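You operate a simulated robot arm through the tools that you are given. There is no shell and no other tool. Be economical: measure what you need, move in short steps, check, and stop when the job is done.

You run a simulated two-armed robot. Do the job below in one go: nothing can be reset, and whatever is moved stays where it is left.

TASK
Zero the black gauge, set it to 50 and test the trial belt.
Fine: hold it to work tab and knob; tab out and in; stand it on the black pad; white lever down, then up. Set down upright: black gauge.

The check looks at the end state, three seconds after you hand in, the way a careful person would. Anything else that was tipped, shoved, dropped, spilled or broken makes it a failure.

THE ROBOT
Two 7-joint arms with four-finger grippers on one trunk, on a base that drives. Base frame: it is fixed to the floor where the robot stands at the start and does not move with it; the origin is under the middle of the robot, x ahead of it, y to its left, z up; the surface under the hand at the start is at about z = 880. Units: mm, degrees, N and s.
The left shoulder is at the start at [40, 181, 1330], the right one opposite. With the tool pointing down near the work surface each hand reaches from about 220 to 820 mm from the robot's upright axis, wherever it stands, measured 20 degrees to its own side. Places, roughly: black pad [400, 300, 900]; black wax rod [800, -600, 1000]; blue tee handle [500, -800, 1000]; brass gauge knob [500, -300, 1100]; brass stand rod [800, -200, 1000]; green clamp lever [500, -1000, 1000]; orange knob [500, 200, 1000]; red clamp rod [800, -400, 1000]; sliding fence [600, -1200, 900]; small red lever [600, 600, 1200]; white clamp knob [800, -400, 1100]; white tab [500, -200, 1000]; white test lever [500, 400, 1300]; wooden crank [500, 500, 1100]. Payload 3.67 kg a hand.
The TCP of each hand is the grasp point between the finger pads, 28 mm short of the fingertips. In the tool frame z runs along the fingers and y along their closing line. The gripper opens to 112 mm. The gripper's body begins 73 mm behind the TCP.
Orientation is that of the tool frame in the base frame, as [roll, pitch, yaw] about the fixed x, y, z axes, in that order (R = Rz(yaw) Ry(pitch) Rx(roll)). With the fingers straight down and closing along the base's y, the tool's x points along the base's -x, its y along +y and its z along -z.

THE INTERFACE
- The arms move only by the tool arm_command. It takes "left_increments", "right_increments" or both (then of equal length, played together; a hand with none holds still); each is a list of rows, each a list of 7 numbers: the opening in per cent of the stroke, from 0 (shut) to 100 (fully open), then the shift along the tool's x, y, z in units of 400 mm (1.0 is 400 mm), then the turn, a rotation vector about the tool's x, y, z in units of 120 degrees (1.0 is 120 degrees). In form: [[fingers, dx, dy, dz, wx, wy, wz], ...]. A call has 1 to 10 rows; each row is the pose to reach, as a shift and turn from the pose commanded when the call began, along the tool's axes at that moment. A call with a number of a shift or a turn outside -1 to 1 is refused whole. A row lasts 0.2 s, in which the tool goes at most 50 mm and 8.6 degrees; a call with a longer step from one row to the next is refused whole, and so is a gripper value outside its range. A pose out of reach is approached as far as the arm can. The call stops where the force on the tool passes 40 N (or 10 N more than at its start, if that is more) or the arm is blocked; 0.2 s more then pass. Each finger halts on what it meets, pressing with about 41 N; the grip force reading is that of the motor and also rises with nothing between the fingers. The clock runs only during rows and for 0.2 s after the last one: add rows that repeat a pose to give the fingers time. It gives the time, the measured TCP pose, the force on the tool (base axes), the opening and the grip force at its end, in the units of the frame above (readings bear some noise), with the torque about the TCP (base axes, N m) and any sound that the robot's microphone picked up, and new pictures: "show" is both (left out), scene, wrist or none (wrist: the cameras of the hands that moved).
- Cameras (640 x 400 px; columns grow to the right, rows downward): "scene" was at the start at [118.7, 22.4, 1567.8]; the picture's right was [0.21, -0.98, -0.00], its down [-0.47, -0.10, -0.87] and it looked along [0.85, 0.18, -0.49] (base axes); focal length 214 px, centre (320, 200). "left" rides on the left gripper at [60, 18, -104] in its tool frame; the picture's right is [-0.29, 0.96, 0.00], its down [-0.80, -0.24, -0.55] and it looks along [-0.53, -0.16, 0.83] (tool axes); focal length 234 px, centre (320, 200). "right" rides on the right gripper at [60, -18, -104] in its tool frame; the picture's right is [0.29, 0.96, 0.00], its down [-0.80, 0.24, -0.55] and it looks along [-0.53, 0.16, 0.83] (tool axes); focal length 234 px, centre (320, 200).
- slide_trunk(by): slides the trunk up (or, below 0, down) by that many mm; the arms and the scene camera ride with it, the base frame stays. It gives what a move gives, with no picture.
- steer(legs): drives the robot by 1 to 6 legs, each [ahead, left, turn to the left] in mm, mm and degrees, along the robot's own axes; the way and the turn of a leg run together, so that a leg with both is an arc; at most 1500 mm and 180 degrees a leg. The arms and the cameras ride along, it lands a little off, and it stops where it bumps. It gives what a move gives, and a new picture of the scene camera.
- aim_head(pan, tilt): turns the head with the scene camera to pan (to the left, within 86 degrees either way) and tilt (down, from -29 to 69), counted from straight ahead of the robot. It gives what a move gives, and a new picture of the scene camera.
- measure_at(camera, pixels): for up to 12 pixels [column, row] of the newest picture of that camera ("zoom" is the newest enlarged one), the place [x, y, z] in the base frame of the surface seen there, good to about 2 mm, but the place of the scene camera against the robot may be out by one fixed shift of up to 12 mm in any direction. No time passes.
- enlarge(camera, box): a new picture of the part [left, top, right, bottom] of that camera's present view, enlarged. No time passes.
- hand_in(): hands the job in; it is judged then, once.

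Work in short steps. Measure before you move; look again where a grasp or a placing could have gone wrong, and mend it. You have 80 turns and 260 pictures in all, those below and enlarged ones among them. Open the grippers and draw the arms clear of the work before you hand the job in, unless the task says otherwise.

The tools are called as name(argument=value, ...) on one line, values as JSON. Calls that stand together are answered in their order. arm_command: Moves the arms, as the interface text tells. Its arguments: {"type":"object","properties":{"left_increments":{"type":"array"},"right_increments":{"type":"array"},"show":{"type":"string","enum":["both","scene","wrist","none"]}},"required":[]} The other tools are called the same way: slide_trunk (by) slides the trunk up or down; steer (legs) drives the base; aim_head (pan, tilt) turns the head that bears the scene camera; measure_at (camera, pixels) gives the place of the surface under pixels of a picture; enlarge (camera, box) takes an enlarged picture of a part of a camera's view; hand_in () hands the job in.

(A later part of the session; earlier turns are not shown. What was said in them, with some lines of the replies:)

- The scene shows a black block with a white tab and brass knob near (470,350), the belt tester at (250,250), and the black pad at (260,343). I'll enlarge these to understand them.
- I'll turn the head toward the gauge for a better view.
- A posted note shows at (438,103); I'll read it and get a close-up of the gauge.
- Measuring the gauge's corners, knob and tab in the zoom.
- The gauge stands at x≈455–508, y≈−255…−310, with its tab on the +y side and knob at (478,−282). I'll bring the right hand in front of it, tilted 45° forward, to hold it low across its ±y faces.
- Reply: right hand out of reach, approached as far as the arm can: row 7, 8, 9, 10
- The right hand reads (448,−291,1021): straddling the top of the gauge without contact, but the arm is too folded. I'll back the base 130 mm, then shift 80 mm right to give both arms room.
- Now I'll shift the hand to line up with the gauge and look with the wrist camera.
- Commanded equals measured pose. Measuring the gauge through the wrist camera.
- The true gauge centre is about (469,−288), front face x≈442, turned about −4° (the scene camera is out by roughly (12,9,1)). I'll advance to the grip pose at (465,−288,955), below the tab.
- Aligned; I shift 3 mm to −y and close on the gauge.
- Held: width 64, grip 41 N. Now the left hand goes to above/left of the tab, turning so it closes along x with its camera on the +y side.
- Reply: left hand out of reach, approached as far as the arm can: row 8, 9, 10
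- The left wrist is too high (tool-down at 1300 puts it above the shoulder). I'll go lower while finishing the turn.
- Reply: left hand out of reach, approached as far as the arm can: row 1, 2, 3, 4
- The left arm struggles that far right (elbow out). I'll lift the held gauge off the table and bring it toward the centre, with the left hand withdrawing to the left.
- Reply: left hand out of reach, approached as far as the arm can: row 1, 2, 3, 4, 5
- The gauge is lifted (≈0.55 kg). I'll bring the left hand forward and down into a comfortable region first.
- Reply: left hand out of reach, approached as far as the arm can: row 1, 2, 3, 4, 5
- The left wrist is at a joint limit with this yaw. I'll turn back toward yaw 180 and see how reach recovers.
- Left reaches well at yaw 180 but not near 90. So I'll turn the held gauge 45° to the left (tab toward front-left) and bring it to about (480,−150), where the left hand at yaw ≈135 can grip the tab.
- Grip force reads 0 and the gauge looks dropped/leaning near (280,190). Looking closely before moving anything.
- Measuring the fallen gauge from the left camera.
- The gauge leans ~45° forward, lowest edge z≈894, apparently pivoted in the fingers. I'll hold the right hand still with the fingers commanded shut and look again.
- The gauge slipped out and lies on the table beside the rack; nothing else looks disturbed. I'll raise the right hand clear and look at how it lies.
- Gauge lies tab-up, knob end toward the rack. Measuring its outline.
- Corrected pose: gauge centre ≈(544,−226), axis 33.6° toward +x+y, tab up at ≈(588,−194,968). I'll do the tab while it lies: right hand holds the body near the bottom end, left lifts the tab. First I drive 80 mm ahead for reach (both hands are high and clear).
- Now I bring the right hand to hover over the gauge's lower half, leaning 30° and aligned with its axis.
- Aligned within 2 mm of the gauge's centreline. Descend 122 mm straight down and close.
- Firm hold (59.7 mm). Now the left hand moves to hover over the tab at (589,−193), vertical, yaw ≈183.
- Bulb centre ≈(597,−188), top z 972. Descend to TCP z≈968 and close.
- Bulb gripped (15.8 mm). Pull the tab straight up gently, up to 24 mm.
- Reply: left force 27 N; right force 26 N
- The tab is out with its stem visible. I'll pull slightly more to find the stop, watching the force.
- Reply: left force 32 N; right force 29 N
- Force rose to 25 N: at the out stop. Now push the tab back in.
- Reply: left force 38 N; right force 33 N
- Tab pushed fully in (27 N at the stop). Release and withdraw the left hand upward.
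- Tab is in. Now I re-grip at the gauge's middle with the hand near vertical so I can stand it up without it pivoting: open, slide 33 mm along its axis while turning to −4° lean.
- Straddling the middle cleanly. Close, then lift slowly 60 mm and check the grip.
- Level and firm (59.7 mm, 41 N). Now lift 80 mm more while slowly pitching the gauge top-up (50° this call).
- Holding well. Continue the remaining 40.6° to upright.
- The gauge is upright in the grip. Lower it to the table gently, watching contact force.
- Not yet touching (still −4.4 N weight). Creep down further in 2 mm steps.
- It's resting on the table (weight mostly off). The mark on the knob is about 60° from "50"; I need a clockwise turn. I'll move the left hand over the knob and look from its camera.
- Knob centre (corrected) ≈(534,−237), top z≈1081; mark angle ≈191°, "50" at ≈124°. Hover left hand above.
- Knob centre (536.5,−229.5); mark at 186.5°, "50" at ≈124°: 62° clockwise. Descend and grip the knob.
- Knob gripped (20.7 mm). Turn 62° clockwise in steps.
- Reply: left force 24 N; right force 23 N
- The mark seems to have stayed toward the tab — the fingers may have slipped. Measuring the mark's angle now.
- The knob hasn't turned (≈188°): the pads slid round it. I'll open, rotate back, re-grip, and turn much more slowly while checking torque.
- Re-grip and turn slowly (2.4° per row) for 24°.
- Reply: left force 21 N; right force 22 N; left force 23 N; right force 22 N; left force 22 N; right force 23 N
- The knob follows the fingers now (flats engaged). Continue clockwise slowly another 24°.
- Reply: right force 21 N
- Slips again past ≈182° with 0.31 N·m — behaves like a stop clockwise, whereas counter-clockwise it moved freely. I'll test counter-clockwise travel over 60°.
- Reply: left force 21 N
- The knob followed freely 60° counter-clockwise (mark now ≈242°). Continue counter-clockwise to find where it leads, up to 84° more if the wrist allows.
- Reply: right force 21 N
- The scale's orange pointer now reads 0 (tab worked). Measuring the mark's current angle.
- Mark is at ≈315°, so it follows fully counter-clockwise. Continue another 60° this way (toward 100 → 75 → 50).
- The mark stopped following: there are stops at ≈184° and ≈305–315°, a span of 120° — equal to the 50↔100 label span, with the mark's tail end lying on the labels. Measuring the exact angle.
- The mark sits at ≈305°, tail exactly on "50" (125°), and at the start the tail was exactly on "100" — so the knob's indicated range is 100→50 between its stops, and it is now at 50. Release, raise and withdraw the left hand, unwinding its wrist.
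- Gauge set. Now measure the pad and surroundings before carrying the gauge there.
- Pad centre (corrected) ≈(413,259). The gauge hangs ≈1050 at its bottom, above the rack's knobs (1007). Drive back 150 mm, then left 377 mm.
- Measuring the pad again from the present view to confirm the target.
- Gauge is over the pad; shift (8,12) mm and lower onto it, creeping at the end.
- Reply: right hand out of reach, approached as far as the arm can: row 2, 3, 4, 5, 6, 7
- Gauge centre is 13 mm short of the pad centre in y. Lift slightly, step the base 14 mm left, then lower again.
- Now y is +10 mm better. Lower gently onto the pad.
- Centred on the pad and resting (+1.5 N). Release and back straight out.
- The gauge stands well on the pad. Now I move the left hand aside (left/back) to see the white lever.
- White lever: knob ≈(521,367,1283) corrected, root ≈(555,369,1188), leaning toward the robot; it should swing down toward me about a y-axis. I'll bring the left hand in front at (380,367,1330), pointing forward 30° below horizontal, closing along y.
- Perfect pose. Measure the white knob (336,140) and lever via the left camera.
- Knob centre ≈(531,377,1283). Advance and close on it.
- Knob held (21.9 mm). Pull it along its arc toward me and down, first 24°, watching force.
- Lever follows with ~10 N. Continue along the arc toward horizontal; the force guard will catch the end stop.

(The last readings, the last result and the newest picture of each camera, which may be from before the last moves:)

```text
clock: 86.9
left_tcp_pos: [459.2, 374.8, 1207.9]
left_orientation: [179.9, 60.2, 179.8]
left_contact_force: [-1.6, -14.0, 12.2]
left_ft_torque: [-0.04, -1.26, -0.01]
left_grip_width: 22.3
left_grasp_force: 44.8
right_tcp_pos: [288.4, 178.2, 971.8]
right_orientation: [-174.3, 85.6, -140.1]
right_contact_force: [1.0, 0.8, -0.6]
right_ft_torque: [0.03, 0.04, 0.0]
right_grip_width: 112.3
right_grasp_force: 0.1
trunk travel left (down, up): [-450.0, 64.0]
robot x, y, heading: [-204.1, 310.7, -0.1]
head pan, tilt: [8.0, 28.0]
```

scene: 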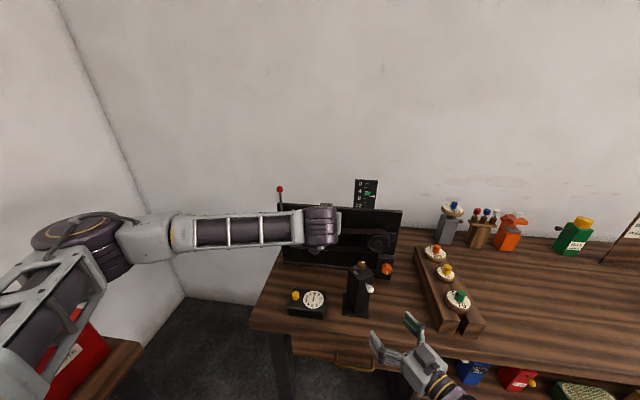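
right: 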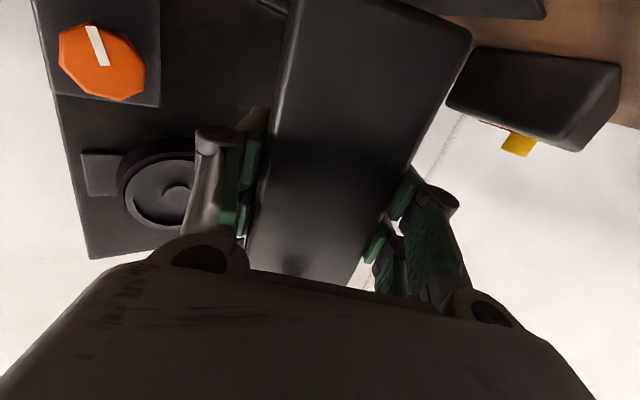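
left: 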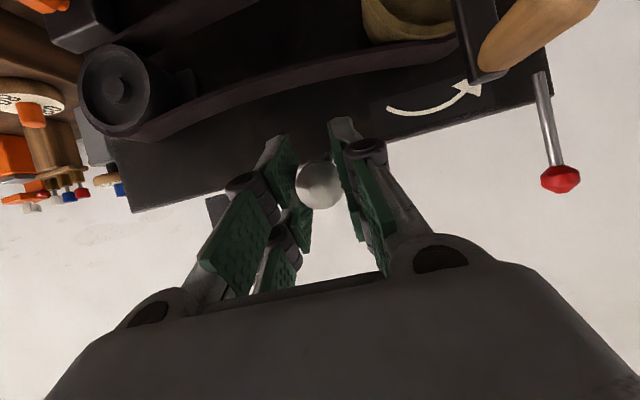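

At ≈80°, still moving freely. Continue down toward the stop.

arm_command(left_increments=[[0, 0.019, 0, 0.009, 0, 0, 0], [0, 0.039, 0, 0.018, 0, 0, 0], [0, 0.057, 0, 0.03, 0, 0, 0], [0, 0.0745, 0, 0.043, 0, 0, 0], [0, 0.09, 0, 0.058, 0, 0, 0], [0, 0.105, 0, 0.0735, 0, 0, 0], [0, 0.118, 0, 0.091, 0, 0, 0], [0, 0.13, 0, 0.109, 0, 0, 0]], show="both")

enlarge(camera="scene", box=[270, 170, 410, 330])

```text
clock: 87.7
left_tcp_pos: [456.7, 375.5, 1196.2]
left_orientation: [-179.2, 61.1, -179.6]
left_contact_force: [-9.0, -7.5, 12.4]
left_ft_torque: [0.22, 0.37, 0.17]
left_grip_width: 22.1
left_grasp_force: 44.5
right_tcp_pos: [287.7, 180.7, 972.0]
right_orientation: [-172.3, 85.5, -138.2]
right_contact_force: [1.2, 0.7, -0.5]
right_ft_torque: [-0.03, 0.0, -0.06]
right_grip_width: 112.0
right_grasp_force: 0.0
trunk travel left (down, up): [-450.0, 64.0]
robot x, y, heading: [-208.6, 312.0, -0.2]
head pan, tilt: [8.0, 28.0]
stopped in row 3 (left hand): the force on the tool passed its limit at 43 N (the readings are from after the stop); the commanded pose is now the measured one
```

scene: 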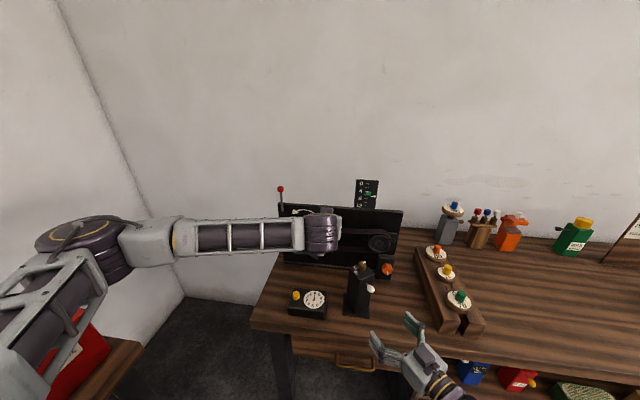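
left: 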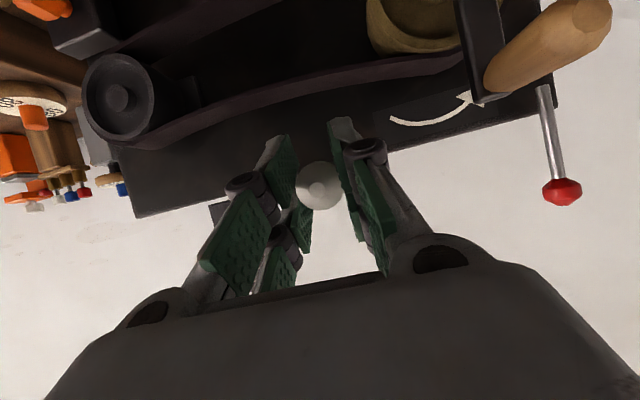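

```text
2.50 times, centred on (340, 250) of scene
```

zoom: 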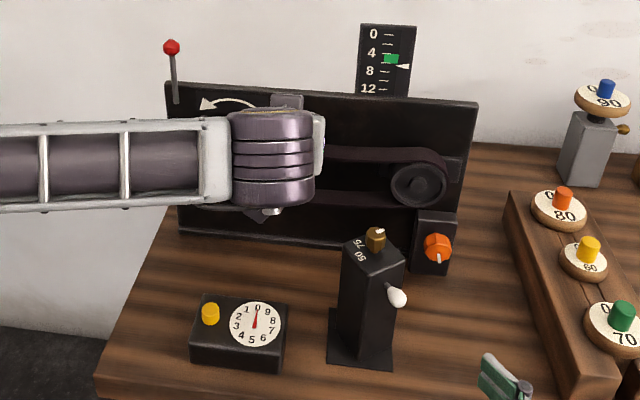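

Stop reached at ≈88° (43 N); the tester's pointer moved from 0 to about 7, so the lever is fully down. Now bring it back up along the arc.

arm_command(left_increments=[[0, 0, 0, 0, 0, 0, 0], [0, -0.035, 0, -0.014, 0, 0, 0], [0, -0.07, 0, -0.0235, 0, 0, 0], [0, -0.102, 0, -0.026, 0, 0, 0], [0, -0.1345, 0, -0.026, 0, 0, 0], [0, -0.167, 0, -0.02, 0, 0, 0], [0, -0.197, 0, -0.012, 0, 0, 0], [0, -0.242, 0, 0.012, 0, 0, 0], [0, -0.2765, 0, 0.047, 0, 0, 0], [0, -0.284, 0, 0.054, 0, 0, 0]], show="both")

enlarge(camera="scene", box=[270, 170, 410, 330])

```text
clock: 89.8
left_tcp_pos: [532.0, 376.1, 1282.8]
left_orientation: [-179.7, 60.7, -179.7]
left_contact_force: [-16.0, -9.1, -10.4]
left_ft_torque: [0.03, 0.85, -0.04]
left_grip_width: 22.0
left_grasp_force: 45.3
right_tcp_pos: [289.1, 180.0, 972.1]
right_orientation: [-174.0, 85.6, -139.9]
right_contact_force: [-0.4, 0.3, 0.8]
right_ft_torque: [0.03, -0.01, 0.01]
right_grip_width: 111.9
right_grasp_force: 0.1
trunk travel left (down, up): [-450.0, 64.0]
robot x, y, heading: [-202.2, 312.3, 0.0]
head pan, tilt: [8.0, 28.0]
```

scene: 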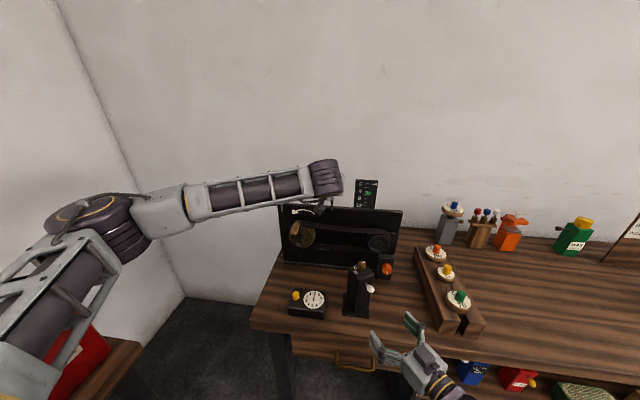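
left: 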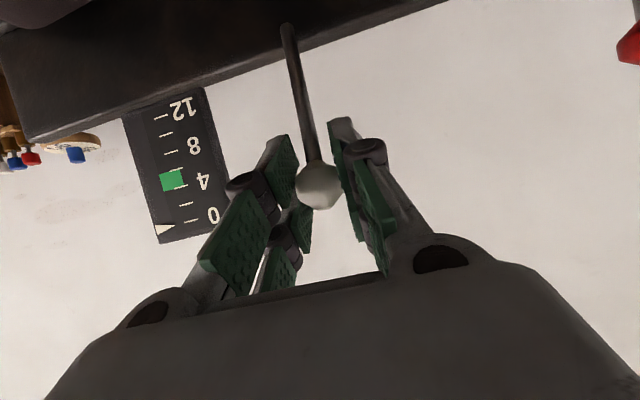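

```text
2.50 times, centred on (340, 250) of scene
```

zoom: 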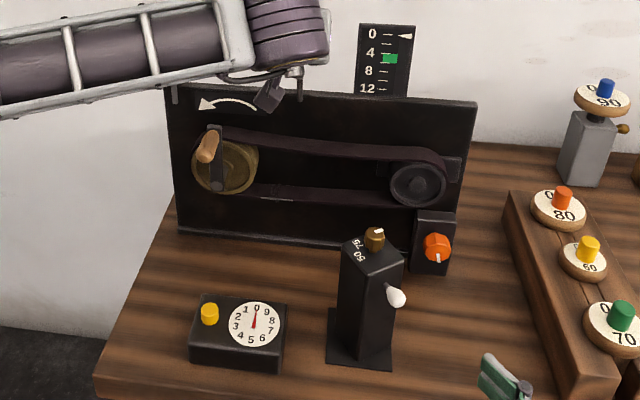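

Lever is up and the tester pointer is back at 0. Release the knob and back the left hand straight out.

arm_command(left_increments=[[30, 0, 0, 0, 0, 0, 0], [60, 0, 0, 0, 0, 0, 0], [60, 0, 0, -0.08, 0, 0, 0], [60, 0, 0, -0.18, 0, 0, 0], [60, 0, 0, -0.28, 0, 0, 0], [70, 0, 0, -0.38, 0, 0, 0], [80, 0, 0, -0.46, 0, 0, 0]], right_increments=[[100, 0, 0, 0, 0, 0, 0], [100, 0, 0, 0, 0, 0, 0], [100, 0, -0.05, -0.04, 0, 0, 0], [100, 0, -0.1, -0.08, 0, 0, 0], [100, 0, -0.15, -0.1, 0, 0, 0], [100, 0, -0.2, -0.1, 0, 0, 0], [100, 0, -0.25, -0.1, 0, 0, 0]], show="scene")

enlarge(camera="scene", box=[270, 170, 410, 330])

```text
clock: 91.5
left_tcp_pos: [372.9, 378.3, 1371.7]
left_orientation: [-179.5, 60.8, -179.4]
left_contact_force: [0.4, -0.5, 0.1]
left_ft_torque: [-0.01, -0.03, 0.01]
left_grip_width: 89.5
left_grasp_force: 0.0
right_tcp_pos: [312.4, 75.2, 974.8]
right_orientation: [-174.1, 85.5, -140.0]
right_contact_force: [0.0, 0.0, 0.5]
right_ft_torque: [-0.01, 0.0, 0.01]
right_grip_width: 111.9
right_grasp_force: 0.0
trunk travel left (down, up): [-450.0, 64.0]
robot x, y, heading: [-203.7, 316.0, 0.0]
head pan, tilt: [8.0, 28.0]
```

scene: 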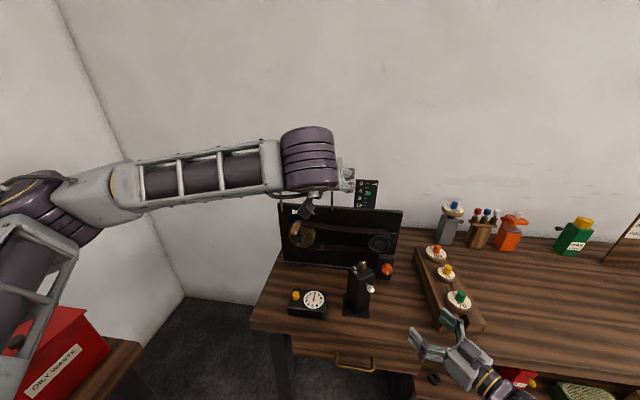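

```text
2.50 times, centred on (340, 250) of scene
```

zoom: 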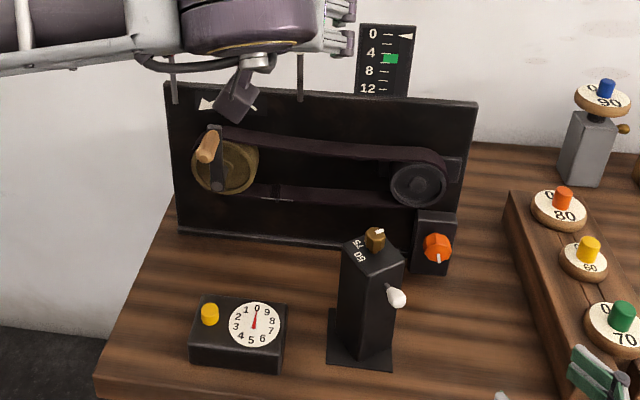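

Everything is in place: the gauge is upright on the pad with its tab in, the lever is up, and nothing else looks disturbed. Both hands are open and clear, so I hand in.

hand_in()

```text
The job is handed in.
```

I handed the job in with every step done, but the knob setting of 50 rests on my reading of the knob, and I dropped the gauge once on the way.

- **Zero:** I pulled the tab out to its stop and pushed it back in. The gauge's orange pointer then read 0.
- **Setting of 50:** The knob only turns about 120° between stops. Its white mark points directly away from the 50 label, and I could not turn it to face the label. At the start the tail of the mark sat on 100 and now it sits on 50, so I took that as the setting.
- **Drop:** Early on the gauge slipped out of the right hand and fell over on the bench. I stood it up again, and saw no damage and nothing else disturbed.
- **Pad:** The gauge stands upright on the black pad, close to centre.
- **Test:** I pulled the white lever down to its stop, and the tester's pointer rose from 0 to about 7. It returned to 0 when I raised the lever. I did not check what the gauge itself recorded during the test.
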